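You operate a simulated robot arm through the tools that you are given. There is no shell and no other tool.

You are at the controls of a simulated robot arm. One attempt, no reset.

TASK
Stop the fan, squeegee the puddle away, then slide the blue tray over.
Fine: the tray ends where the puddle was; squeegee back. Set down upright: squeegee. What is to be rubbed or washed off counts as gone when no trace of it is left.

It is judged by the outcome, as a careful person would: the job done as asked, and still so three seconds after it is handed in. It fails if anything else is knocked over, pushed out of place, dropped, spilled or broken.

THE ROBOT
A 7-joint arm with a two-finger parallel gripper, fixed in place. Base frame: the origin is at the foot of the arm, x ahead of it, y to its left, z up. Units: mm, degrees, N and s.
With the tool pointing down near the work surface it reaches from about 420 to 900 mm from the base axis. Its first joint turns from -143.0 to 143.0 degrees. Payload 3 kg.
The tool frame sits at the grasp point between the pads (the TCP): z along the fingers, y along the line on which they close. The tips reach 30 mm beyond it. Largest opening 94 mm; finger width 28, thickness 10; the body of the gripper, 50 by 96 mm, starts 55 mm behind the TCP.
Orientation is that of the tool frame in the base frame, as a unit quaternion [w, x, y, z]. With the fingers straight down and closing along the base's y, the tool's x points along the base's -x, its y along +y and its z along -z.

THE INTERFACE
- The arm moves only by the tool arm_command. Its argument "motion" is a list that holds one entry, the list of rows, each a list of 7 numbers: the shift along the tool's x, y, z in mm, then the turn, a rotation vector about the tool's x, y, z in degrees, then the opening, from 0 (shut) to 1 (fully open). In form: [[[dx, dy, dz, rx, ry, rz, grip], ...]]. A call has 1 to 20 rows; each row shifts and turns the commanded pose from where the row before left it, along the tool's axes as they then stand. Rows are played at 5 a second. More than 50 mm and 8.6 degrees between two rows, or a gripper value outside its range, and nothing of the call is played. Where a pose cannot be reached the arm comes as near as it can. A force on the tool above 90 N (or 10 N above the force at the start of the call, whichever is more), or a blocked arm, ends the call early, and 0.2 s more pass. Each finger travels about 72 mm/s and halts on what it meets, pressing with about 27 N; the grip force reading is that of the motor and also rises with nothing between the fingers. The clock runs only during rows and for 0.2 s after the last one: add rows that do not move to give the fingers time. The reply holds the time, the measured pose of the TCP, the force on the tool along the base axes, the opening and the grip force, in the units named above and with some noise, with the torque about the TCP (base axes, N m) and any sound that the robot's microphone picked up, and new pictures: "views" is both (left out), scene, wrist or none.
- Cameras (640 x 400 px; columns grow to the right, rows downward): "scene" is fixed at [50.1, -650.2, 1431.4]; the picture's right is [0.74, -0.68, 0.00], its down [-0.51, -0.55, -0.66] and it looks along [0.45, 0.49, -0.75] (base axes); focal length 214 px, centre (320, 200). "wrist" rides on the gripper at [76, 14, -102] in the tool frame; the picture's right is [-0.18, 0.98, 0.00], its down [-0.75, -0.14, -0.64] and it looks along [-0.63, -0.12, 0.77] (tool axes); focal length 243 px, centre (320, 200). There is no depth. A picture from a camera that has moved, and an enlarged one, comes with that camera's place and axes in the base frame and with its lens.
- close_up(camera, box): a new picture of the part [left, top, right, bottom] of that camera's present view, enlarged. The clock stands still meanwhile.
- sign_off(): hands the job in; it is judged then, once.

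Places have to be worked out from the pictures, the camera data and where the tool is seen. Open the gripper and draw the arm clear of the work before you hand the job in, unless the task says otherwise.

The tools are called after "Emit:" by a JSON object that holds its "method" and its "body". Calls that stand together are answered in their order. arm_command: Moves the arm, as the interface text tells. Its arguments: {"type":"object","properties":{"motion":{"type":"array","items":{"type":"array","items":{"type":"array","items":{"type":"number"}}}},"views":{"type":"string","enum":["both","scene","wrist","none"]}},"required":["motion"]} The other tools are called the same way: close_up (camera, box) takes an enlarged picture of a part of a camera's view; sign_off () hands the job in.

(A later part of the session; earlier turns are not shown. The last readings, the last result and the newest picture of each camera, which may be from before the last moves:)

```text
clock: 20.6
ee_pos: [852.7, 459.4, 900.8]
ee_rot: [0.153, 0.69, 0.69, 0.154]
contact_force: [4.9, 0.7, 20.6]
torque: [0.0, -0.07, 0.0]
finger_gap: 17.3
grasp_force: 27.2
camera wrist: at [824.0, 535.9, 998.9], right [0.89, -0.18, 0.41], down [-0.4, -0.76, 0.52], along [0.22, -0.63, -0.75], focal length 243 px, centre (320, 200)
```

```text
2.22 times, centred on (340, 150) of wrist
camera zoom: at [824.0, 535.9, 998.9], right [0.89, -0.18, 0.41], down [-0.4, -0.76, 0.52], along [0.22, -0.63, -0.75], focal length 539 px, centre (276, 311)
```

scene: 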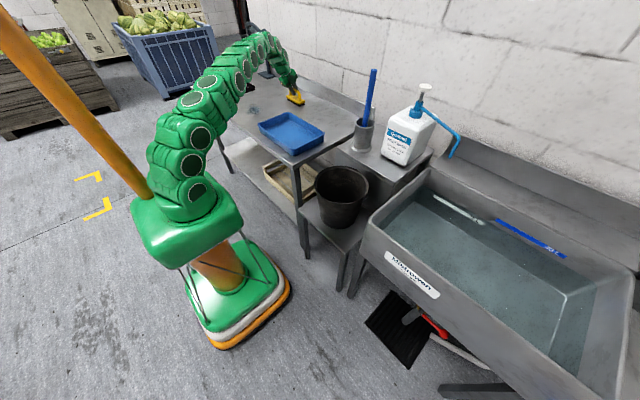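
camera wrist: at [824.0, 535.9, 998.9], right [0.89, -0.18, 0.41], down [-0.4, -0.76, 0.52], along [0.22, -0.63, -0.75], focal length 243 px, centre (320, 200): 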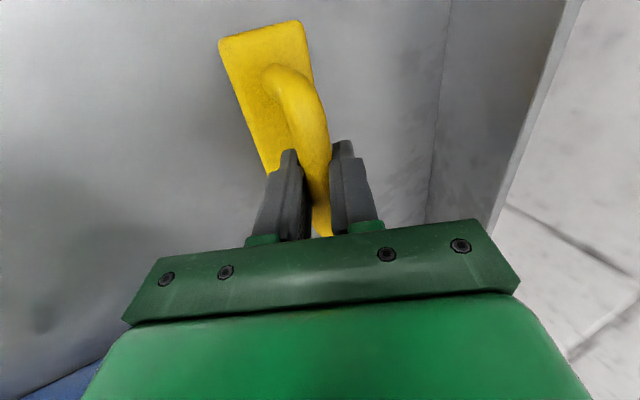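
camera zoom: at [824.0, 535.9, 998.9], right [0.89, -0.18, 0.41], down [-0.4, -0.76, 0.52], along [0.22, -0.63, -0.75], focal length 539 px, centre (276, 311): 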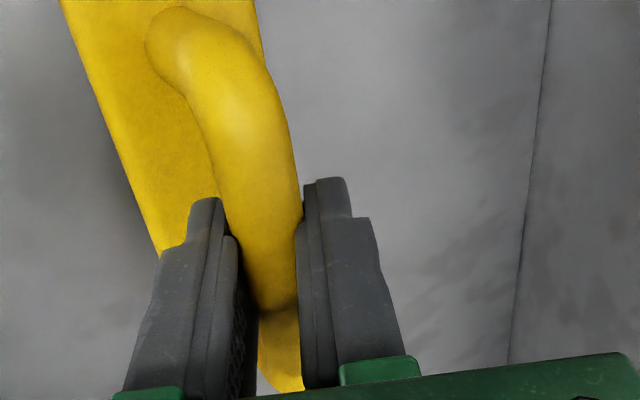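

The bar is gripped firmly, with a gap of 17.3 mm and the squeegee still upright at its home pose (TCP 852.7, 459.4, 900.8). I lift it straight up 40 mm and check that it hangs level.

Emit:
{"method": "arm_command", "body": {"motion": [[[0, 4.2, -9.1, 0, 0, 0, 0], [0, 4.2, -9.1, 0, 0, 0, 0], [0, 4.2, -9.1, 0, 0, 0, 0], [0, 4.2, -9.1, 0, 0, 0, 0], [0, 0, 0, 0, 0, 0, 0]]]}}

Emit:
{"method": "close_up", "body": {"camera": "scene", "box": [266, 65, 330, 105]}}

```text
clock: 21.8
ee_pos: [853.3, 460.9, 938.7]
ee_rot: [0.151, 0.69, 0.691, 0.152]
contact_force: [1.0, -1.2, -0.2]
torque: [-0.03, -0.01, 0.01]
finger_gap: 0.1
grasp_force: 26.8
camera wrist: at [822.4, 536.6, 1036.1], right [0.89, -0.18, 0.41], down [-0.4, -0.75, 0.52], along [0.21, -0.63, -0.75], focal length 243 px, centre (320, 200)
```

scene: 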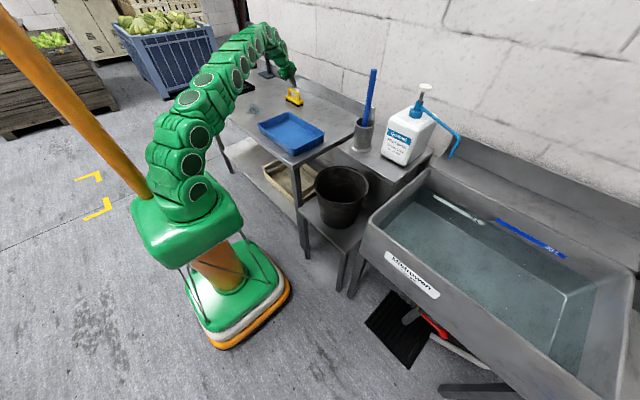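
wrist: 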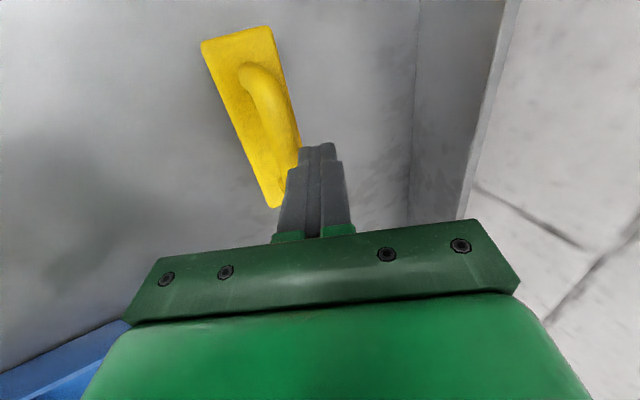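

```text
10.00 times, centred on (298, 85) of scene
camera zoom: at [50.1, -650.2, 1431.4], right [0.74, -0.68, 0.0], down [-0.51, -0.55, -0.66], along [0.45, 0.49, -0.75], focal length 2145 px, centre (540, 1350)
```

zoom: 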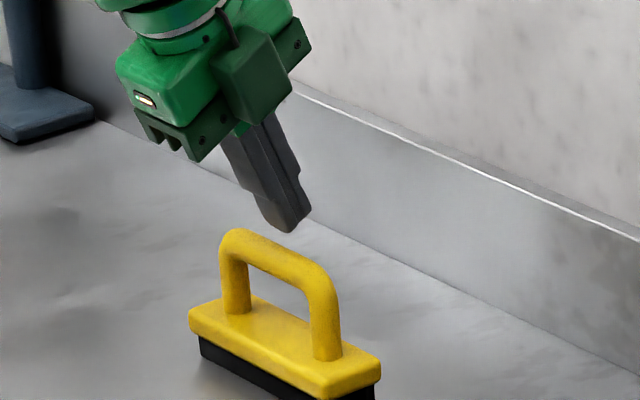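

The grip slid off as I lifted; the squeegee stayed upright but moved about 8 mm toward -x. I'll open the gripper, look at it again, and grip the bar deeper between the pads.

Emit:
{"method": "arm_command", "body": {"motion": [[[0, 12.7, -27.2, 0, 0, 0, 0.3], [0, 0, 0, 0, 0, 0, 0.6], [0, 0, 0, 0, 0, 0, 1], [0, 0, 0, 0, 0, 0, 1], [0, 0, 0, 0, 0, 0, 1]]]}}

Emit:
{"method": "close_up", "body": {"camera": "wrist", "box": [160, 10, 400, 160]}}

Emit:
{"method": "close_up", "body": {"camera": "scene", "box": [268, 75, 332, 115]}}

```text
clock: 23.0
ee_pos: [853.5, 460.0, 968.6]
ee_rot: [0.152, 0.691, 0.69, 0.154]
contact_force: [1.2, 0.4, -0.6]
torque: [-0.03, 0.0, -0.02]
finger_gap: 93.9
grasp_force: 0.1
camera wrist: at [823.3, 536.4, 1066.3], right [0.89, -0.18, 0.41], down [-0.4, -0.75, 0.52], along [0.22, -0.63, -0.75], focal length 243 px, centre (320, 200)
```

scene: 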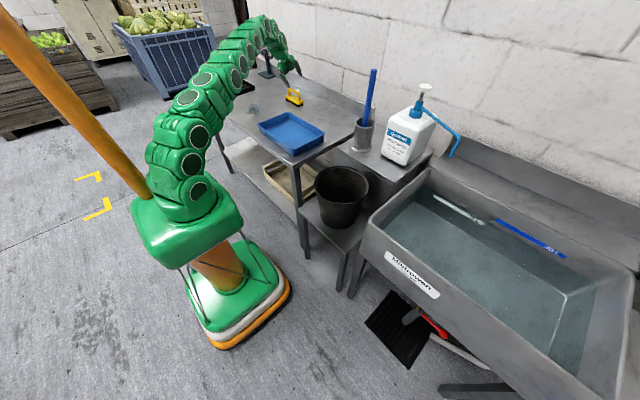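
wrist: 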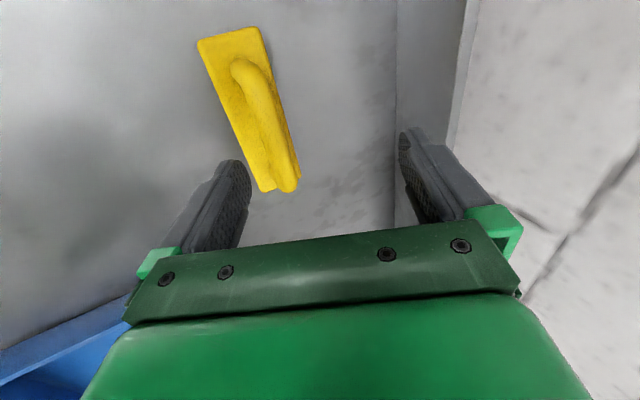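

```text
2.67 times, centred on (280, 85) of wrist
camera zoom: at [823.3, 536.4, 1066.3], right [0.89, -0.18, 0.41], down [-0.4, -0.75, 0.52], along [0.22, -0.63, -0.75], focal length 647 px, centre (427, 507)
```

zoom: 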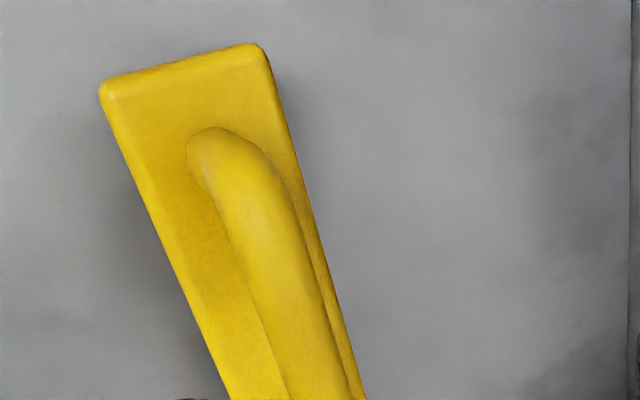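

```text
10.00 times, centred on (300, 95) of scene
camera zoom: at [50.1, -650.2, 1431.4], right [0.74, -0.68, 0.0], down [-0.51, -0.55, -0.66], along [0.45, 0.49, -0.75], focal length 2145 px, centre (520, 1250)
```

zoom: 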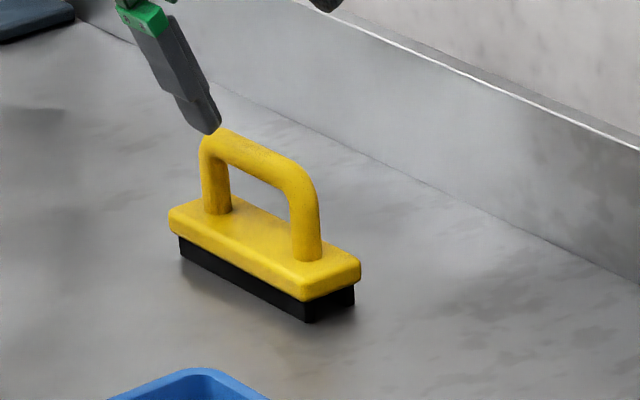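

The squeegee stands square, with its bar now at about (850, 463, 894). I line up the approach again with a narrower opening and go in deeper. Then I'll test whether the arm can reach with less tilt, so the pads sit squarely on the bar.

Emit:
{"method": "arm_command", "body": {"motion": [[[1.75, -17.3, 0, 0, 0, 0, 0.7], [1.75, -17.3, 0, 0, 0, 0, 0.53], [0, 0, 0, 0, 0, 0, 0.53], [0, 0, 20, 0, 0, 0, 0.53], [0, 0, 18, 0, 0, 0, 0.53], [0, 0, 15, 0, 0, 0, 0.53], [0, 0, 0, 3, 0, 0, 0.53], [0, 0, 0, 3, 0, 0, 0.53], [0, 0, 0, 3, 0, 0, 0.53], [0, 0, 0, 0, 0, 0, 0.53]]]}}

Emit:
{"method": "close_up", "body": {"camera": "scene", "box": [266, 65, 330, 105]}}

Emit:
{"method": "close_up", "body": {"camera": "wrist", "box": [220, 60, 460, 240]}}

```text
clock: 25.2
ee_pos: [843.8, 464.2, 905.3]
ee_rot: [0.097, 0.7, 0.701, 0.098]
contact_force: [0.7, -0.3, 0.4]
torque: [0.0, -0.03, -0.01]
finger_gap: 49.7
grasp_force: 0.0
camera wrist: at [829.4, 540.1, 1007.6], right [0.95, -0.18, 0.27], down [-0.31, -0.75, 0.58], along [0.1, -0.63, -0.77], focal length 243 px, centre (320, 200)
```

scene: 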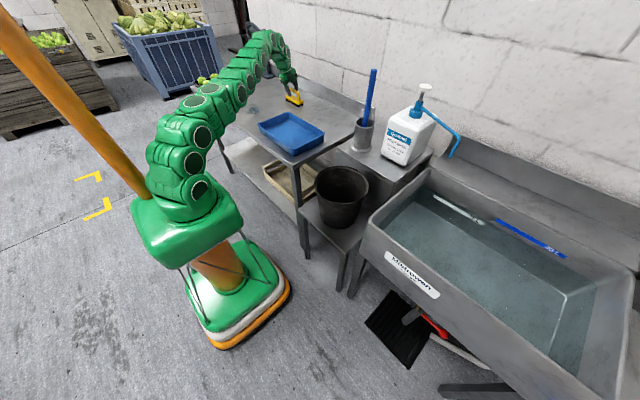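
wrist: 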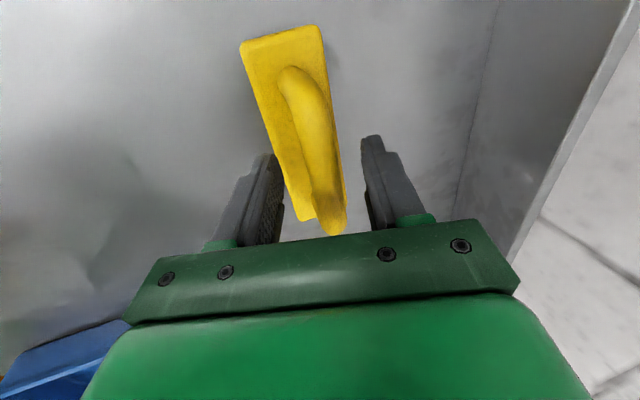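

```text
10.00 times, centred on (298, 85) of scene
camera zoom: at [50.1, -650.2, 1431.4], right [0.74, -0.68, 0.0], down [-0.51, -0.55, -0.66], along [0.45, 0.49, -0.75], focal length 2145 px, centre (540, 1350)
```

zoom: 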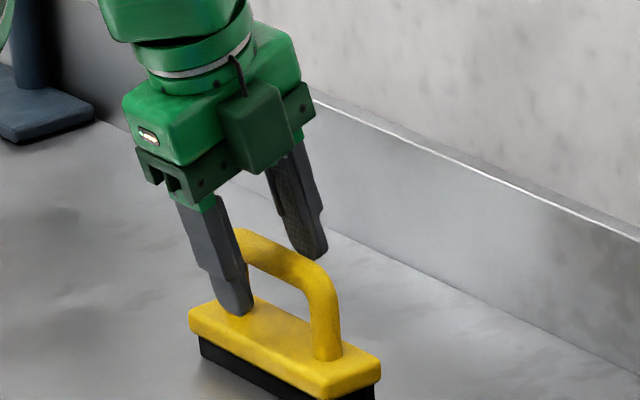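

```text
2.22 times, centred on (340, 150) of wrist
camera zoom: at [829.4, 540.1, 1007.6], right [0.95, -0.18, 0.27], down [-0.31, -0.75, 0.58], along [0.1, -0.63, -0.77], focal length 539 px, centre (276, 311)
```

zoom: 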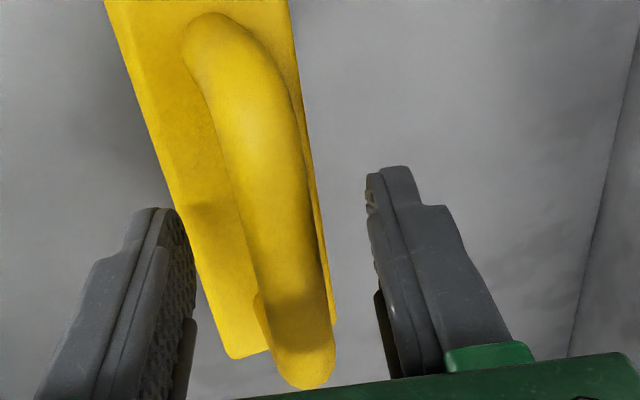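

No reach warning at 16° of tilt, so I keep reducing the tilt in small steps.

Emit:
{"method": "arm_command", "body": {"motion": [[[0, 0, 0, 3, 0, 0, 0.53], [0, 0, 0, 3, 0, 0, 0.53], [0, 0, 0, 3, 0, 0, 0.53], [0, 0, 0, 3, 0, 0, 0.53], [0, 0, 0, 3.5, 0, 0, 0.53], [0, 0, 0, 0, 0, 0, 0.53]]], "views": "wrist"}}

Emit:
{"method": "close_up", "body": {"camera": "scene", "box": [266, 65, 330, 105]}}

Emit:
{"method": "close_up", "body": {"camera": "wrist", "box": [220, 60, 460, 240]}}

```text
clock: 26.6
ee_pos: [813.3, 435.7, 909.7]
ee_rot: [0.038, 0.706, 0.706, 0.04]
contact_force: [-1.0, 0.8, 0.7]
torque: [-0.04, -0.01, 0.01]
finger_gap: 49.7
grasp_force: 0.2
out of reach, approached as far as the arm can: row 1, 2, 3, 4, 5
camera wrist: at [817.3, 511.8, 1012.4], right [0.98, -0.18, 0.11], down [-0.21, -0.75, 0.62], along [-0.03, -0.63, -0.78], focal length 243 px, centre (320, 200)
```

wrist: 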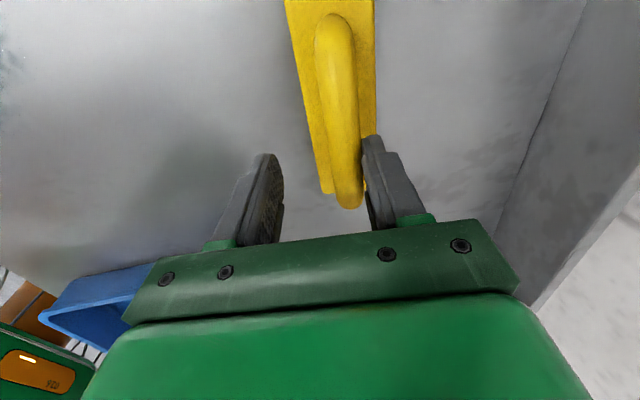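

```text
10.00 times, centred on (298, 85) of scene
camera zoom: at [50.1, -650.2, 1431.4], right [0.74, -0.68, 0.0], down [-0.51, -0.55, -0.66], along [0.45, 0.49, -0.75], focal length 2145 px, centre (540, 1350)
```

zoom: 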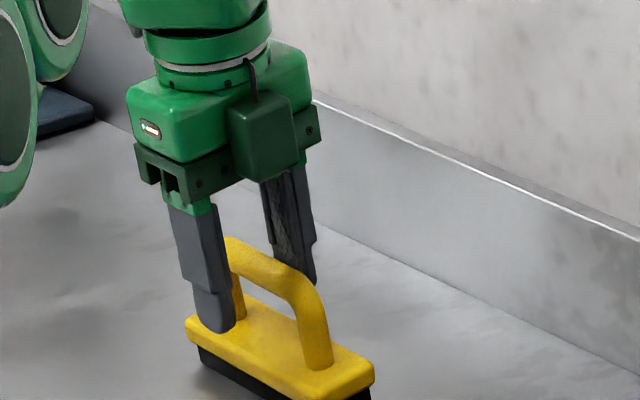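

```text
2.22 times, centred on (340, 150) of wrist
camera zoom: at [817.3, 511.8, 1012.4], right [0.98, -0.18, 0.11], down [-0.21, -0.75, 0.62], along [-0.03, -0.63, -0.78], focal length 539 px, centre (276, 311)
```

zoom: 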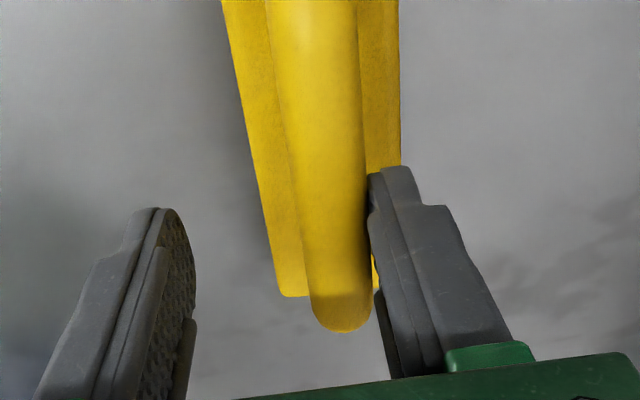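

The arm's limit pulled the hand inward, and the outer finger drew the squeegee with it. It's still upright, with the bar at about x≈834. I'd like it closer for a square grip anyway, so I draw it gently toward -x with the finger while centring on it in y.

Emit:
{"method": "arm_command", "body": {"motion": [[[9, -1, 10, 0, 0, 0, 0.53], [9, -5, -0.5, 0, 0, 0, 0.53], [0, -10, -1, 0, 0, 0, 0.53], [0, -10, -1, 0, 0, 0, 0.53], [0, 0, 0, 0, 0, 0, 0.53]]]}}

Emit:
{"method": "close_up", "body": {"camera": "scene", "box": [258, 65, 322, 105]}}

Emit:
{"method": "close_up", "body": {"camera": "wrist", "box": [220, 60, 460, 240]}}

```text
clock: 27.8
ee_pos: [789.6, 453.9, 900.6]
ee_rot: [0.039, 0.706, 0.706, 0.041]
contact_force: [0.0, -0.2, 0.5]
torque: [0.0, -0.02, 0.0]
finger_gap: 49.9
grasp_force: 0.1
camera wrist: at [792.8, 529.7, 1003.0], right [0.98, -0.18, 0.11], down [-0.21, -0.75, 0.62], along [-0.03, -0.63, -0.78], focal length 243 px, centre (320, 200)
```

scene: 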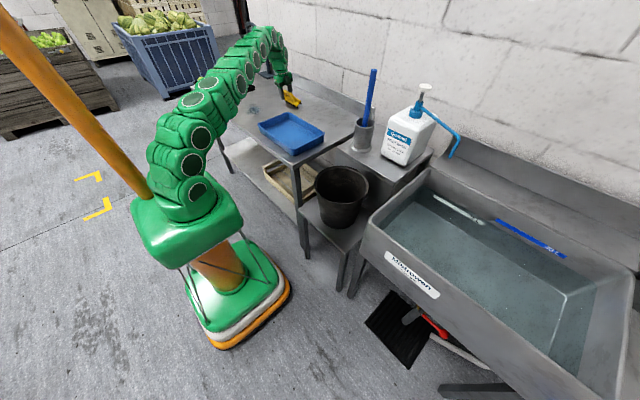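
wrist: 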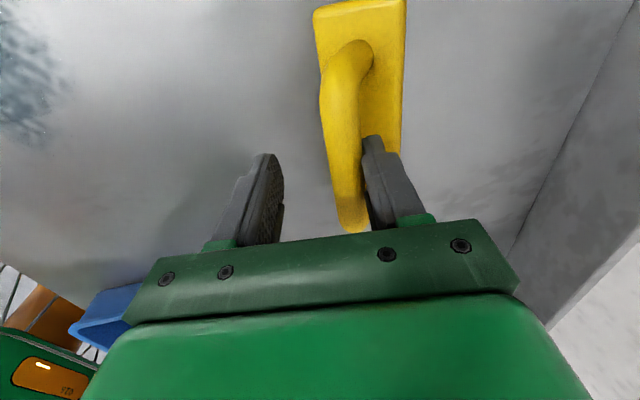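

```text
10.00 times, centred on (290, 85) of scene
camera zoom: at [50.1, -650.2, 1431.4], right [0.74, -0.68, 0.0], down [-0.51, -0.55, -0.66], along [0.45, 0.49, -0.75], focal length 2145 px, centre (620, 1350)
```

zoom: 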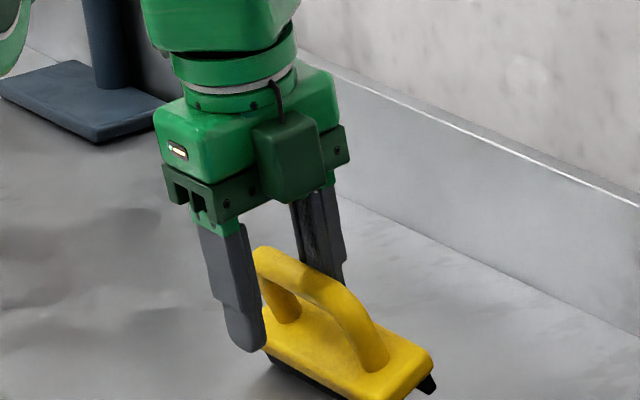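

```text
2.22 times, centred on (340, 150) of wrist
camera zoom: at [792.8, 529.7, 1003.0], right [0.98, -0.18, 0.11], down [-0.21, -0.75, 0.62], along [-0.03, -0.63, -0.78], focal length 539 px, centre (276, 311)
```

zoom: 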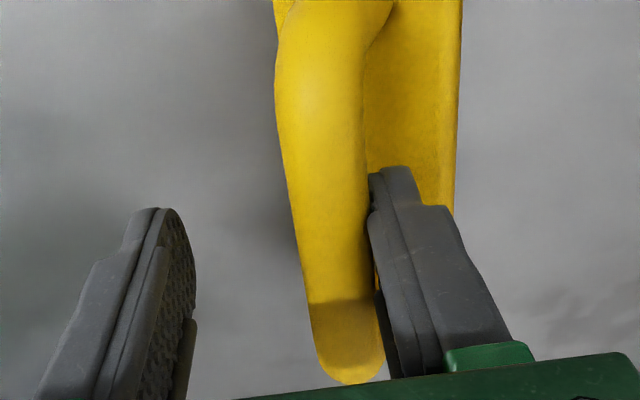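

The squeegee is leaning toward the robot, held on its front edge by the finger on the bar. I back the finger off slowly toward +x, adding a little tilt for reach, so it settles upright again.

Emit:
{"method": "arm_command", "body": {"motion": [[[0, 4, 0.4, -1.5, 0, 0, 0.53], [0, 4, 0.5, -1.5, 0, 0, 0.53], [0, 4, 0.6, -1.5, 0, 0, 0.53], [0, 4, 0.7, -1.5, 0, 0, 0.53], [0, 4, 0.8, -1.5, 0, 0, 0.53], [0, 0, 0, 0, 0, 0, 0.53]]]}}

Emit:
{"method": "close_up", "body": {"camera": "scene", "box": [258, 65, 322, 105]}}

Emit:
{"method": "close_up", "body": {"camera": "wrist", "box": [220, 60, 460, 240]}}

```text
clock: 29.2
ee_pos: [810.1, 454.0, 900.4]
ee_rot: [0.086, 0.702, 0.702, 0.086]
contact_force: [0.5, -0.3, 0.4]
torque: [0.01, -0.01, -0.01]
finger_gap: 49.9
grasp_force: 0.2
camera wrist: at [799.4, 529.4, 1002.5], right [0.95, -0.18, 0.24], down [-0.29, -0.75, 0.59], along [0.07, -0.63, -0.77], focal length 243 px, centre (320, 200)
```

scene: 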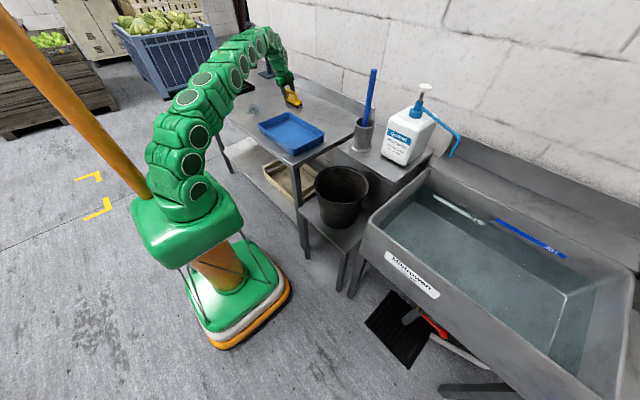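
wrist: 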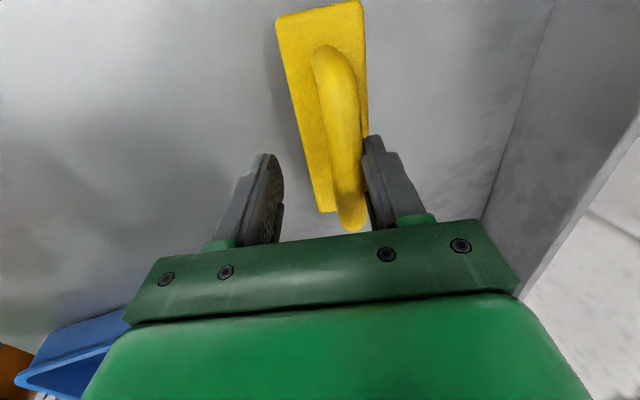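

```text
10.00 times, centred on (290, 85) of scene
camera zoom: at [50.1, -650.2, 1431.4], right [0.74, -0.68, 0.0], down [-0.51, -0.55, -0.66], along [0.45, 0.49, -0.75], focal length 2145 px, centre (620, 1350)
```

zoom: 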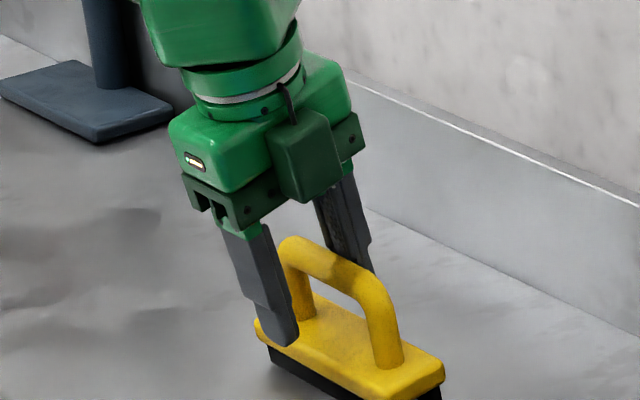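

```text
2.22 times, centred on (340, 150) of wrist
camera zoom: at [799.4, 529.4, 1002.5], right [0.95, -0.18, 0.24], down [-0.29, -0.75, 0.59], along [0.07, -0.63, -0.77], focal length 539 px, centre (276, 311)
```

zoom: 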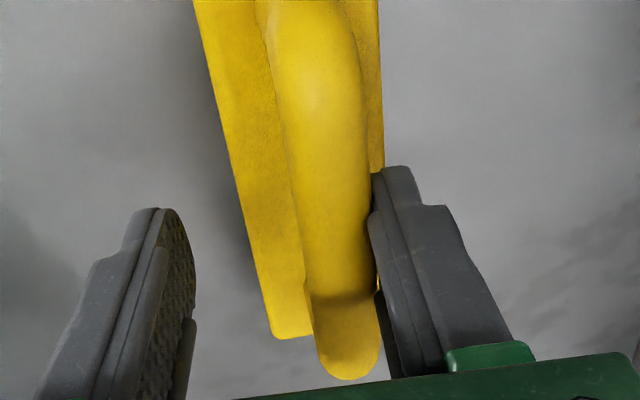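

The squeegee is nearly upright again with the finger still touching it. I move another 16 mm toward +x to centre the fingers on the bar and let it stand freely.

Emit:
{"method": "arm_command", "body": {"motion": [[[0, 5.3, 0.8, 0, 0, 0, 0.53], [0, 5.3, 0.8, 0, 0, 0, 0.53], [0, 5.3, 0.9, 0, 0, 0, 0.53], [0, 0, 0, 0, 0, 0, 0.53]]], "views": "wrist"}}

Emit:
{"method": "close_up", "body": {"camera": "scene", "box": [258, 65, 322, 105]}}

Emit:
{"method": "close_up", "body": {"camera": "wrist", "box": [220, 60, 460, 240]}}

```text
clock: 30.2
ee_pos: [825.4, 454.5, 902.8]
ee_rot: [0.085, 0.701, 0.702, 0.087]
contact_force: [-0.2, -0.2, 0.0]
torque: [0.03, -0.01, -0.01]
finger_gap: 49.8
grasp_force: 0.1
camera wrist: at [814.7, 529.8, 1004.3], right [0.95, -0.18, 0.24], down [-0.29, -0.75, 0.59], along [0.07, -0.63, -0.77], focal length 243 px, centre (320, 200)
```

wrist: 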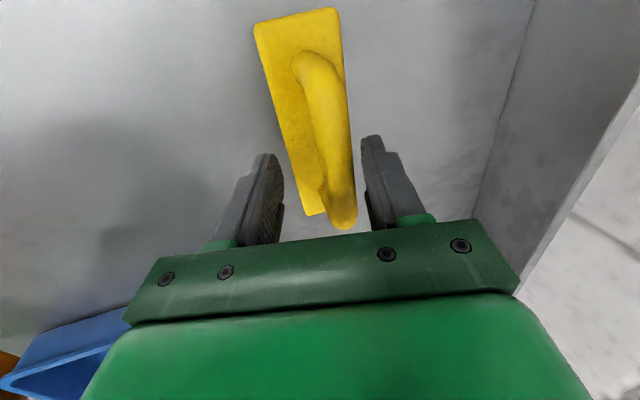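

```text
10.00 times, centred on (290, 85) of scene
camera zoom: at [50.1, -650.2, 1431.4], right [0.74, -0.68, 0.0], down [-0.51, -0.55, -0.66], along [0.45, 0.49, -0.75], focal length 2145 px, centre (620, 1350)
```

zoom: 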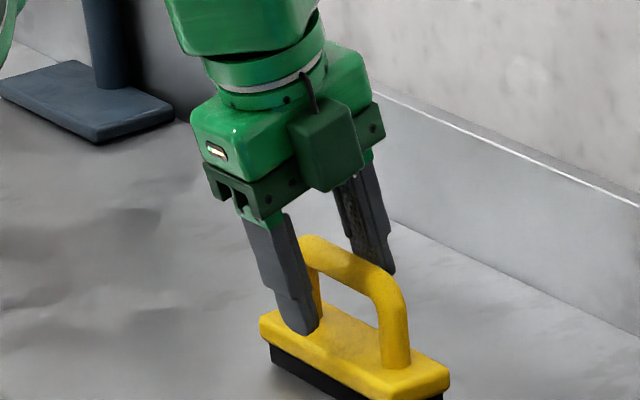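

```text
2.22 times, centred on (340, 150) of wrist
camera zoom: at [814.7, 529.8, 1004.3], right [0.95, -0.18, 0.24], down [-0.29, -0.75, 0.59], along [0.07, -0.63, -0.77], focal length 539 px, centre (276, 311)
```

zoom: 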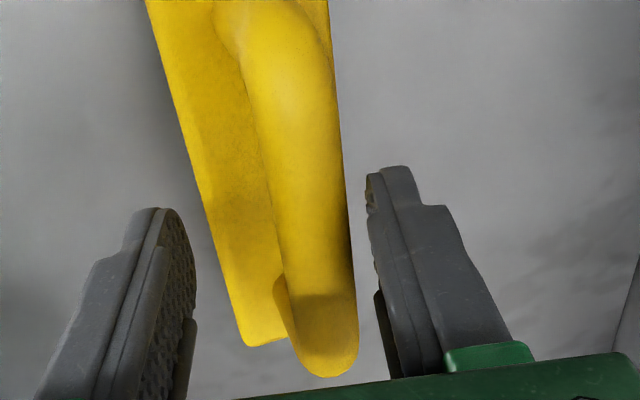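

The squeegee now stands free and upright between the fingers, with the bar about 7 mm toward the outer finger. I centre, go about 8 mm deeper, and close.

Emit:
{"method": "arm_command", "body": {"motion": [[[0, 3.7, 4, 0, 0, 0, 0.53], [0, 3.7, 4, 0, 0, 0, 0.53], [0, 0, 0, 0, 0, 0, 0.4], [0, 0, 0, 0, 0, 0, 0.27], [0, 0, 0, 0, 0, 0, 0.16], [0, 0, 0, 0, 0, 0, 0], [0, 0, 0, 0, 0, 0, 0], [0, 0, 0, 0, 0, 0, 0]]], "views": "wrist"}}

Emit:
{"method": "close_up", "body": {"camera": "scene", "box": [258, 65, 322, 105]}}

Emit:
{"method": "close_up", "body": {"camera": "wrist", "box": [220, 60, 460, 240]}}

```text
clock: 32.0
ee_pos: [833.8, 453.7, 895.4]
ee_rot: [0.085, 0.702, 0.701, 0.086]
contact_force: [1.7, -0.5, 2.9]
torque: [0.26, 0.0, -0.11]
finger_gap: 21.8
grasp_force: 27.3
camera wrist: at [823.9, 528.8, 997.5], right [0.95, -0.18, 0.24], down [-0.29, -0.75, 0.59], along [0.07, -0.63, -0.77], focal length 243 px, centre (320, 200)
```

wrist: 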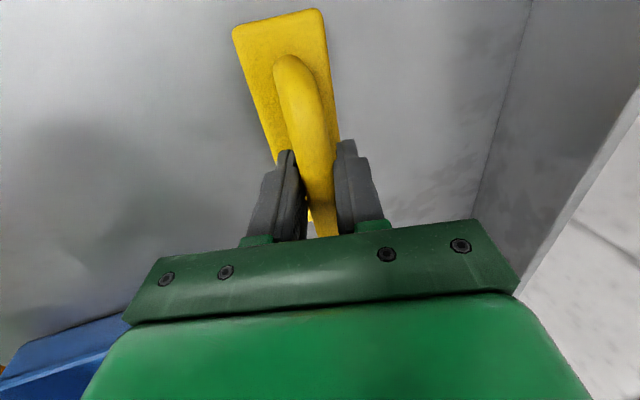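

```text
10.00 times, centred on (290, 85) of scene
camera zoom: at [50.1, -650.2, 1431.4], right [0.74, -0.68, 0.0], down [-0.51, -0.55, -0.66], along [0.45, 0.49, -0.75], focal length 2145 px, centre (620, 1350)
```

zoom: 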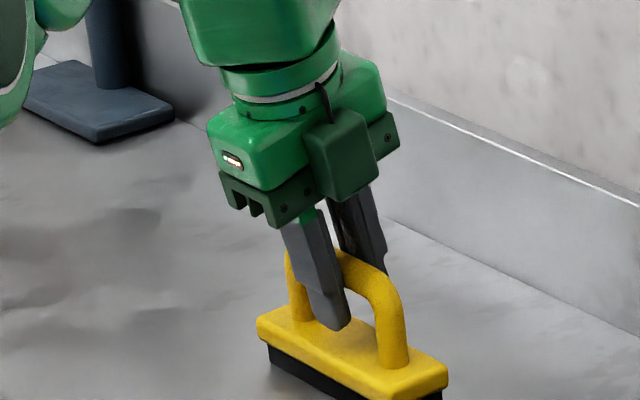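

```text
2.22 times, centred on (340, 150) of wrist
camera zoom: at [823.9, 528.8, 997.5], right [0.95, -0.18, 0.24], down [-0.29, -0.75, 0.59], along [0.07, -0.63, -0.77], focal length 539 px, centre (276, 311)
```

zoom: 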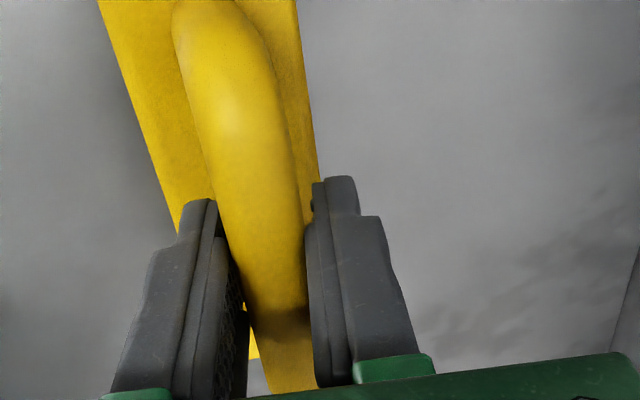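

Now the gap is 21.8 mm with almost no vertical load, so the pads are on the full diameter of the bar. I do a small 6 mm lift test.

Emit:
{"method": "arm_command", "body": {"motion": [[[0, 0.7, -2.9, 0, 0, 0, 0], [0, 0.7, -2.9, 0, 0, 0, 0], [0, 0, 0, 0, 0, 0, 0], [0, 0, 0, 0, 0, 0, 0]]], "views": "wrist"}}

Emit:
{"method": "close_up", "body": {"camera": "scene", "box": [258, 65, 322, 105]}}

```text
clock: 33.0
ee_pos: [835.5, 453.6, 902.7]
ee_rot: [0.084, 0.702, 0.702, 0.085]
contact_force: [-0.2, -0.7, -2.4]
torque: [0.01, 0.0, -0.02]
finger_gap: 21.8
grasp_force: 27.0
camera wrist: at [823.9, 529.4, 1003.5], right [0.95, -0.18, 0.23], down [-0.29, -0.75, 0.59], along [0.07, -0.63, -0.77], focal length 243 px, centre (320, 200)
```

wrist: 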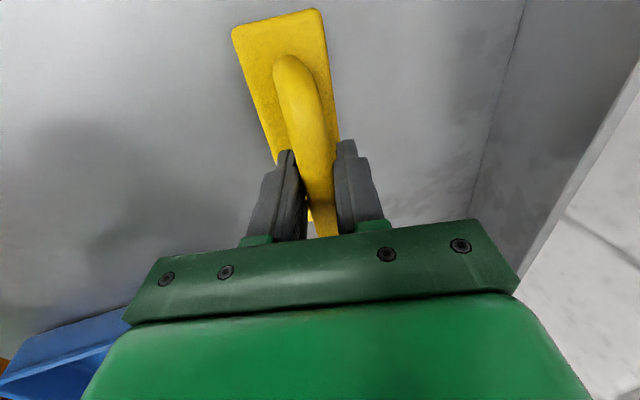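

```text
10.00 times, centred on (290, 85) of scene
camera zoom: at [50.1, -650.2, 1431.4], right [0.74, -0.68, 0.0], down [-0.51, -0.55, -0.66], along [0.45, 0.49, -0.75], focal length 2145 px, centre (620, 1350)
```

zoom: 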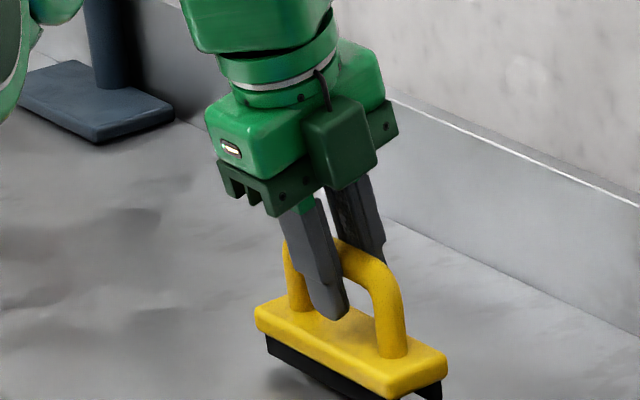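

It holds: the weight reads about 2.4 N, the gap hasn't changed, and the squeegee hangs level. I raise it a bit more and carry it to the far side (+x) of the puddle, lined up for a first stroke at y≈535.

Emit:
{"method": "arm_command", "body": {"motion": [[[0, 4.7, -19.4, 0, 0, 0, 0], [16.2, -28.2, -6.9, 0, 0, 0, 0], [16.2, -28.2, -6.9, 0, 0, 0, 0], [16.2, -28.2, -6.9, 0, 0, 0, 0], [16.2, -28.2, -6.9, 0, 0, 0, 0], [16.2, -28.2, -6.9, 0, 0, 0, 0], [0, 0, 0, 0, 0, 0, 0]]]}}

Emit:
{"method": "close_up", "body": {"camera": "scene", "box": [226, 65, 322, 125]}}

```text
clock: 34.6
ee_pos: [690.6, 534.7, 922.5]
ee_rot: [0.085, 0.702, 0.702, 0.086]
contact_force: [-0.5, 0.4, -0.4]
torque: [0.0, -0.02, -0.02]
finger_gap: 21.6
grasp_force: 27.0
camera wrist: at [679.8, 610.0, 1023.3], right [0.95, -0.18, 0.24], down [-0.29, -0.75, 0.59], along [0.07, -0.63, -0.77], focal length 243 px, centre (320, 200)
```

scene: 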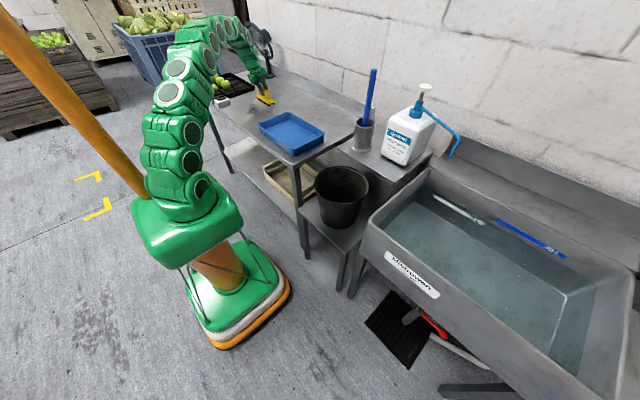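
wrist: 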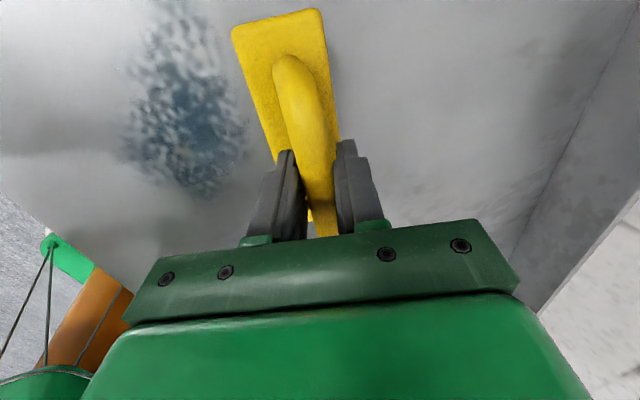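

```text
6.67 times, centred on (274, 95) of scene
camera zoom: at [50.1, -650.2, 1431.4], right [0.74, -0.68, 0.0], down [-0.51, -0.55, -0.66], along [0.45, 0.49, -0.75], focal length 1430 px, centre (627, 900)
```

zoom: 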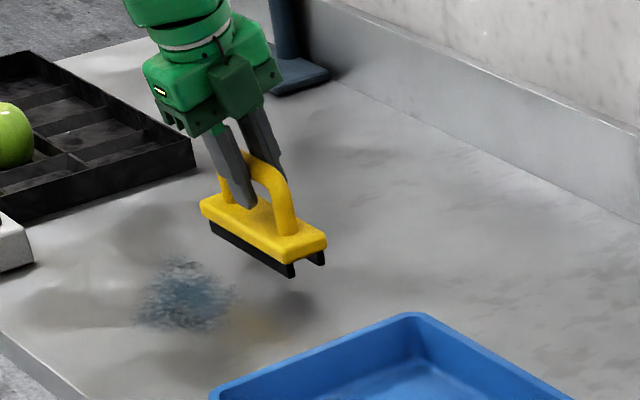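

The squeegee has two rubber blades under it and hangs level beyond the puddle. I lower it to the table, slowly at the end, and read the force.

Emit:
{"method": "arm_command", "body": {"motion": [[[0, -2.6, 10.7, 0, 0, 0, 0], [0, -2.6, 10.7, 0, 0, 0, 0], [0, -0.47, 1.94, 0, 0, 0, 0], [0, -0.47, 1.94, 0, 0, 0, 0], [0, -0.24, 0.97, 0, 0, 0, 0], [0, 0, 0, 0, 0, 0, 0]]], "views": "none"}}

```text
clock: 36.0
ee_pos: [690.1, 534.3, 895.1]
ee_rot: [0.086, 0.702, 0.702, 0.087]
contact_force: [1.2, -1.8, 7.0]
torque: [0.4, 0.04, -0.05]
finger_gap: 21.6
grasp_force: 26.9
```

Contact is made at about 7 N. I press about 1 mm more and pull the first stroke across the puddle toward -x, about 165 mm.

Emit:
{"method": "arm_command", "body": {"motion": [[[0, -0.24, 0.97, 0, 0, 0, 0], [0, -14.57, -3.56, 0, 0, 0, 0], [0, -14.57, -3.56, 0, 0, 0, 0], [0, -14.57, -3.56, 0, 0, 0, 0], [0, -14.57, -3.56, 0, 0, 0, 0], [0, -14.57, -3.56, 0, 0, 0, 0], [0, -14.57, -3.56, 0, 0, 0, 0], [0, -14.57, -3.56, 0, 0, 0, 0], [0, -14.57, -3.56, 0, 0, 0, 0], [0, -14.57, -3.56, 0, 0, 0, 0], [0, -14.57, -3.56, 0, 0, 0, 0], [0, -14.57, -3.56, 0, 0, 0, 0], [0, 0, 0, 0, 0, 0, 0]]]}}

Emit:
{"method": "close_up", "body": {"camera": "scene", "box": [206, 75, 302, 135]}}

```text
clock: 38.8
ee_pos: [523.4, 533.8, 895.0]
ee_rot: [0.084, 0.702, 0.702, 0.085]
contact_force: [0.0, -0.5, -1.1]
torque: [-0.02, 0.0, 0.0]
finger_gap: 21.6
grasp_force: 27.2
camera wrist: at [512.9, 610.3, 996.6], right [0.95, -0.18, 0.23], down [-0.29, -0.75, 0.59], along [0.07, -0.63, -0.77], focal length 243 px, centre (320, 200)
```

scene: 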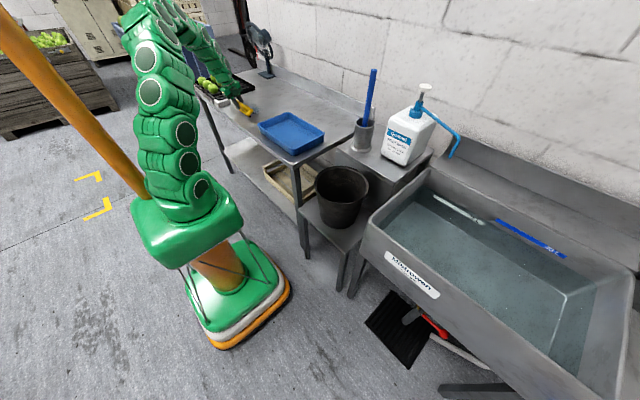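
wrist: 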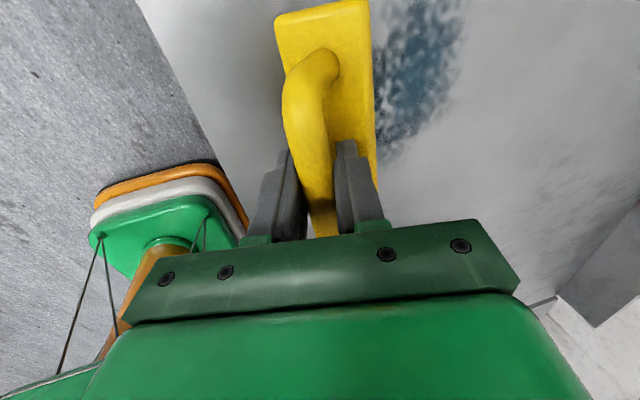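

```text
6.67 times, centred on (254, 105) of scene
camera zoom: at [50.1, -650.2, 1431.4], right [0.74, -0.68, 0.0], down [-0.51, -0.55, -0.66], along [0.45, 0.49, -0.75], focal length 1430 px, centre (760, 833)
```

zoom: 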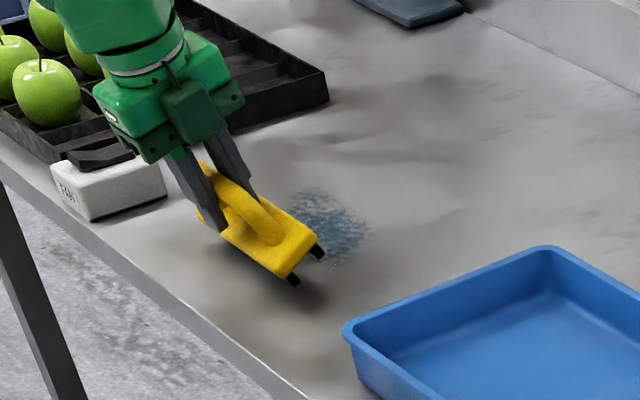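

The drag at that pressure rotated the squeegee about its bar in the grip by roughly 30°, with the foot trailing, and most of the puddle remains. I raise it slightly and turn the tool 30° the other way to level the squeegee. Then I can set it down flat and regrip it lower and more firmly.

Emit:
{"method": "arm_command", "body": {"motion": [[[0, 3.5, -14.5, 0, 0, 0, 0], [0, 0, 0, 7.5, 0, 0, 0], [0, 0, 0, 7.5, 0, 0, 0], [0, 0, 0, 7.5, 0, 0, 0], [0, 0, 0, 7.5, 0, 0, 0], [0, 0, 0, 0, 0, 0, 0]]]}}

Emit:
{"method": "close_up", "body": {"camera": "scene", "box": [206, 75, 302, 135]}}

Emit:
{"method": "close_up", "body": {"camera": "wrist", "box": [240, 0, 560, 200]}}

```text
clock: 40.2
ee_pos: [524.7, 534.3, 909.5]
ee_rot: [-0.1, 0.699, 0.701, -0.099]
contact_force: [0.3, 0.8, -2.4]
torque: [-0.03, 0.02, -0.04]
finger_gap: 22.0
grasp_force: 27.2
camera wrist: at [566.6, 610.2, 1002.7], right [0.94, -0.18, -0.27], down [0.04, -0.75, 0.65], along [-0.33, -0.63, -0.7], focal length 243 px, centre (320, 200)
```

scene: 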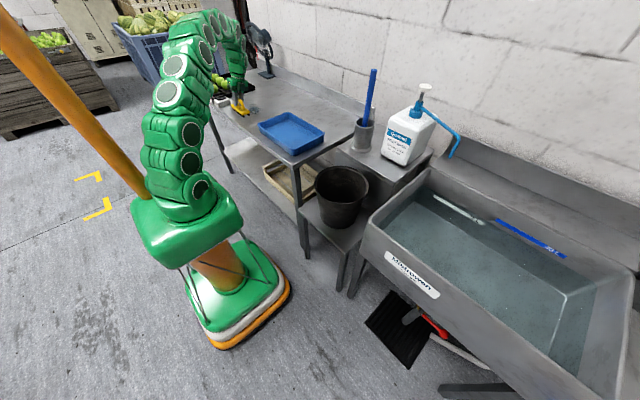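
wrist: 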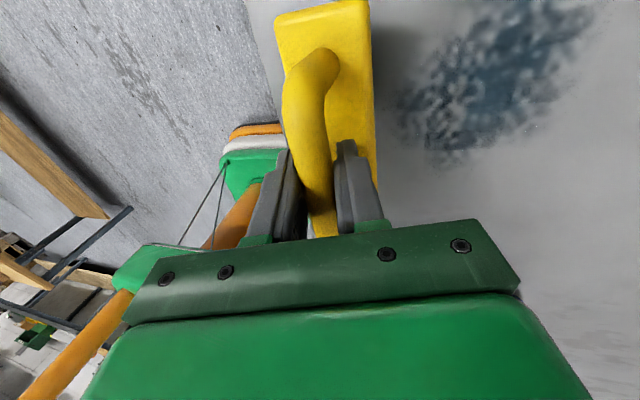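

```text
6.67 times, centred on (254, 105) of scene
camera zoom: at [50.1, -650.2, 1431.4], right [0.74, -0.68, 0.0], down [-0.51, -0.55, -0.66], along [0.45, 0.49, -0.75], focal length 1430 px, centre (760, 833)
```

zoom: 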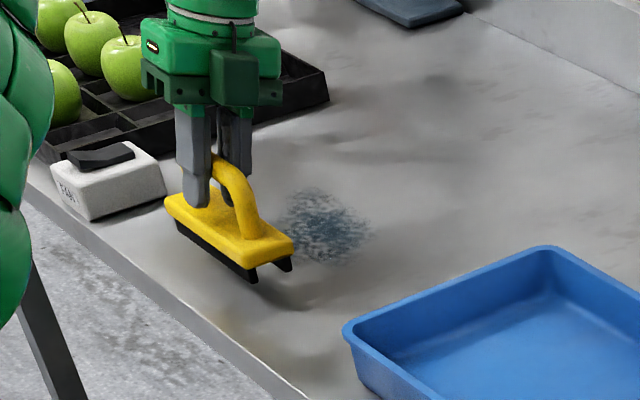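

```text
2.00 times, centred on (400, 100) of wrist
camera zoom: at [566.6, 610.2, 1002.7], right [0.94, -0.18, -0.27], down [0.04, -0.75, 0.65], along [-0.33, -0.63, -0.7], focal length 485 px, centre (160, 400)
```

zoom: 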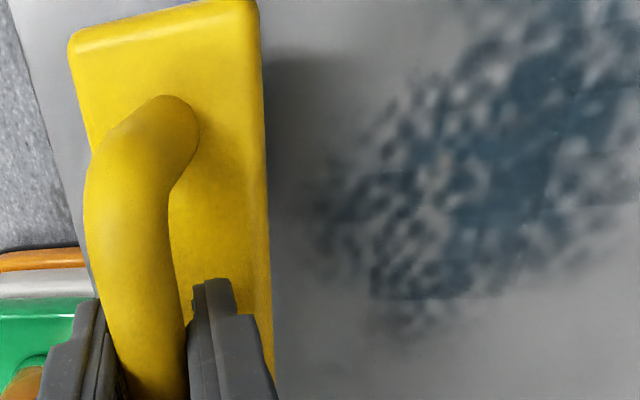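

Let me look closer to judge how level the squeegee is now.

Emit:
{"method": "close_up", "body": {"camera": "scene", "box": [222, 94, 262, 119]}}

```text
16.00 times, centred on (242, 106) of scene
camera zoom: at [50.1, -650.2, 1431.4], right [0.74, -0.68, 0.0], down [-0.51, -0.55, -0.66], along [0.45, 0.49, -0.75], focal length 3432 px, centre (1568, 1696)
```

zoom: 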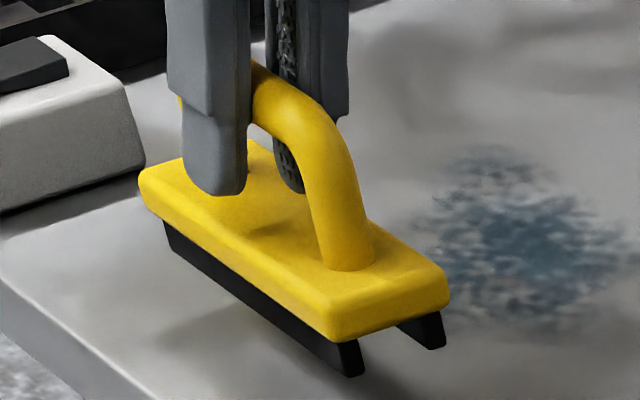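

Allowing for perspective, the post and blades are level now. I lower the squeegee to the table, slowly at the end.

Emit:
{"method": "arm_command", "body": {"motion": [[[0, 1.4, 4.8, 0, 0, 0, 0], [0, 1.4, 4.8, 0, 0, 0, 0], [0, 0.42, 1.44, 0, 0, 0, 0], [0, 0.42, 1.44, 0, 0, 0, 0], [0, 0, 0, 0, 0, 0, 0]]], "views": "none"}}

Emit:
{"method": "close_up", "body": {"camera": "scene", "box": [222, 94, 262, 119]}}

```text
clock: 41.4
ee_pos: [523.6, 534.7, 896.8]
ee_rot: [-0.1, 0.7, 0.7, -0.099]
contact_force: [-0.2, 0.3, -1.3]
torque: [0.01, 0.01, -0.03]
finger_gap: 21.6
grasp_force: 27.1
```

```text
16.00 times, centred on (242, 106) of scene
camera zoom: at [50.1, -650.2, 1431.4], right [0.74, -0.68, 0.0], down [-0.51, -0.55, -0.66], along [0.45, 0.49, -0.75], focal length 3432 px, centre (1568, 1696)
```

zoom: 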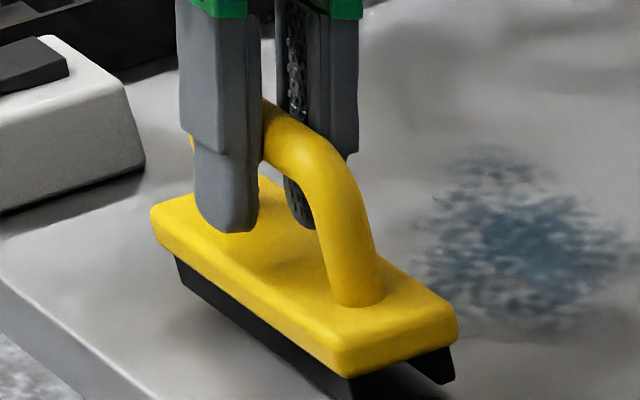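

It's nearly at contact, so I lower in 1 mm steps.

Emit:
{"method": "arm_command", "body": {"motion": [[[0, 0.28, 0.96, 0, 0, 0, 0], [0, 0.28, 0.96, 0, 0, 0, 0], [0, 0, 0, 0, 0, 0, 0]]], "views": "none"}}

Emit:
{"method": "close_up", "body": {"camera": "scene", "box": [226, 98, 266, 123]}}

```text
clock: 42.2
ee_pos: [524.9, 534.6, 893.0]
ee_rot: [-0.101, 0.7, 0.7, -0.099]
contact_force: [0.6, 0.7, -0.4]
torque: [0.01, -0.01, -0.05]
finger_gap: 21.5
grasp_force: 26.7
```

```text
16.00 times, centred on (246, 110) of scene
camera zoom: at [50.1, -650.2, 1431.4], right [0.74, -0.68, 0.0], down [-0.51, -0.55, -0.66], along [0.45, 0.49, -0.75], focal length 3432 px, centre (1504, 1632)
```

zoom: 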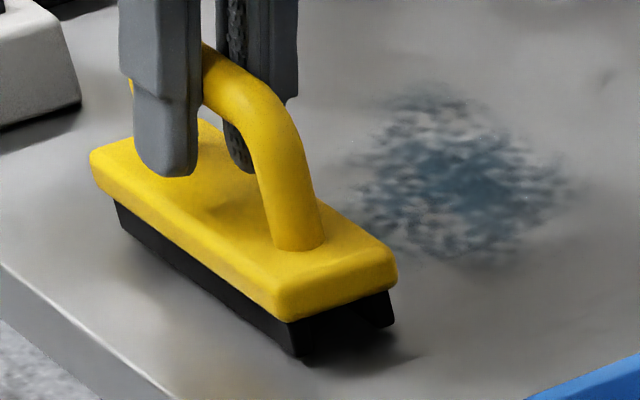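

Emit:
{"method": "arm_command", "body": {"motion": [[[0, 0.28, 0.96, 0, 0, 0, 0], [0, 0.28, 0.96, 0, 0, 0, 0], [0, 0, 0, 0, 0, 0, 0]]], "views": "none"}}

Emit:
{"method": "close_up", "body": {"camera": "scene", "box": [226, 98, 266, 123]}}

```text
clock: 43.0
ee_pos: [525.1, 534.3, 892.4]
ee_rot: [-0.099, 0.7, 0.7, -0.098]
contact_force: [0.2, -0.1, -0.4]
torque: [0.0, -0.04, -0.01]
finger_gap: 21.5
grasp_force: 26.5
```

```text
16.00 times, centred on (246, 110) of scene
camera zoom: at [50.1, -650.2, 1431.4], right [0.74, -0.68, 0.0], down [-0.51, -0.55, -0.66], along [0.45, 0.49, -0.75], focal length 3432 px, centre (1504, 1632)
```

zoom: 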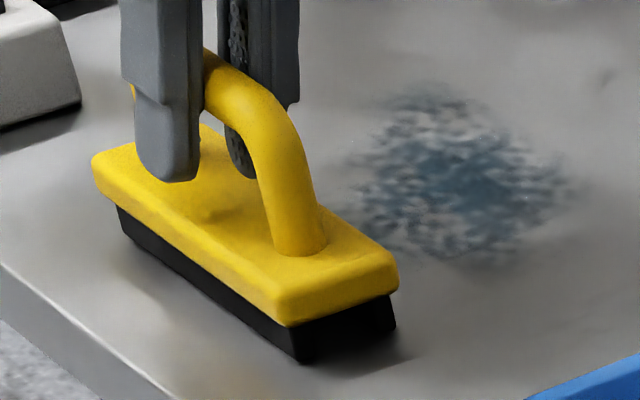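

Emit:
{"method": "arm_command", "body": {"motion": [[[0, 0.28, 0.96, 0, 0, 0, 0], [0, 0.28, 0.96, 0, 0, 0, 0], [0, 0.28, 0.96, 0, 0, 0, 0], [0, 0, 0, 0, 0, 0, 0]]], "views": "none"}}

Emit:
{"method": "close_up", "body": {"camera": "scene", "box": [226, 98, 266, 123]}}

```text
clock: 44.0
ee_pos: [523.2, 535.3, 888.8]
ee_rot: [-0.101, 0.699, 0.701, -0.098]
contact_force: [-7.9, 2.8, 28.4]
torque: [-0.03, -0.01, -0.06]
finger_gap: 21.9
grasp_force: 27.4
```

```text
16.00 times, centred on (246, 110) of scene
camera zoom: at [50.1, -650.2, 1431.4], right [0.74, -0.68, 0.0], down [-0.51, -0.55, -0.66], along [0.45, 0.49, -0.75], focal length 3432 px, centre (1504, 1632)
```

zoom: 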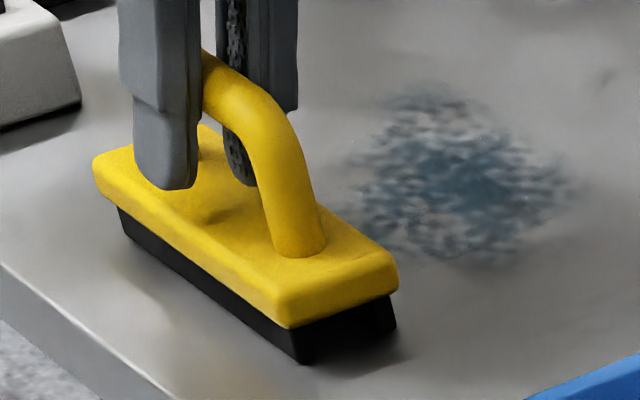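

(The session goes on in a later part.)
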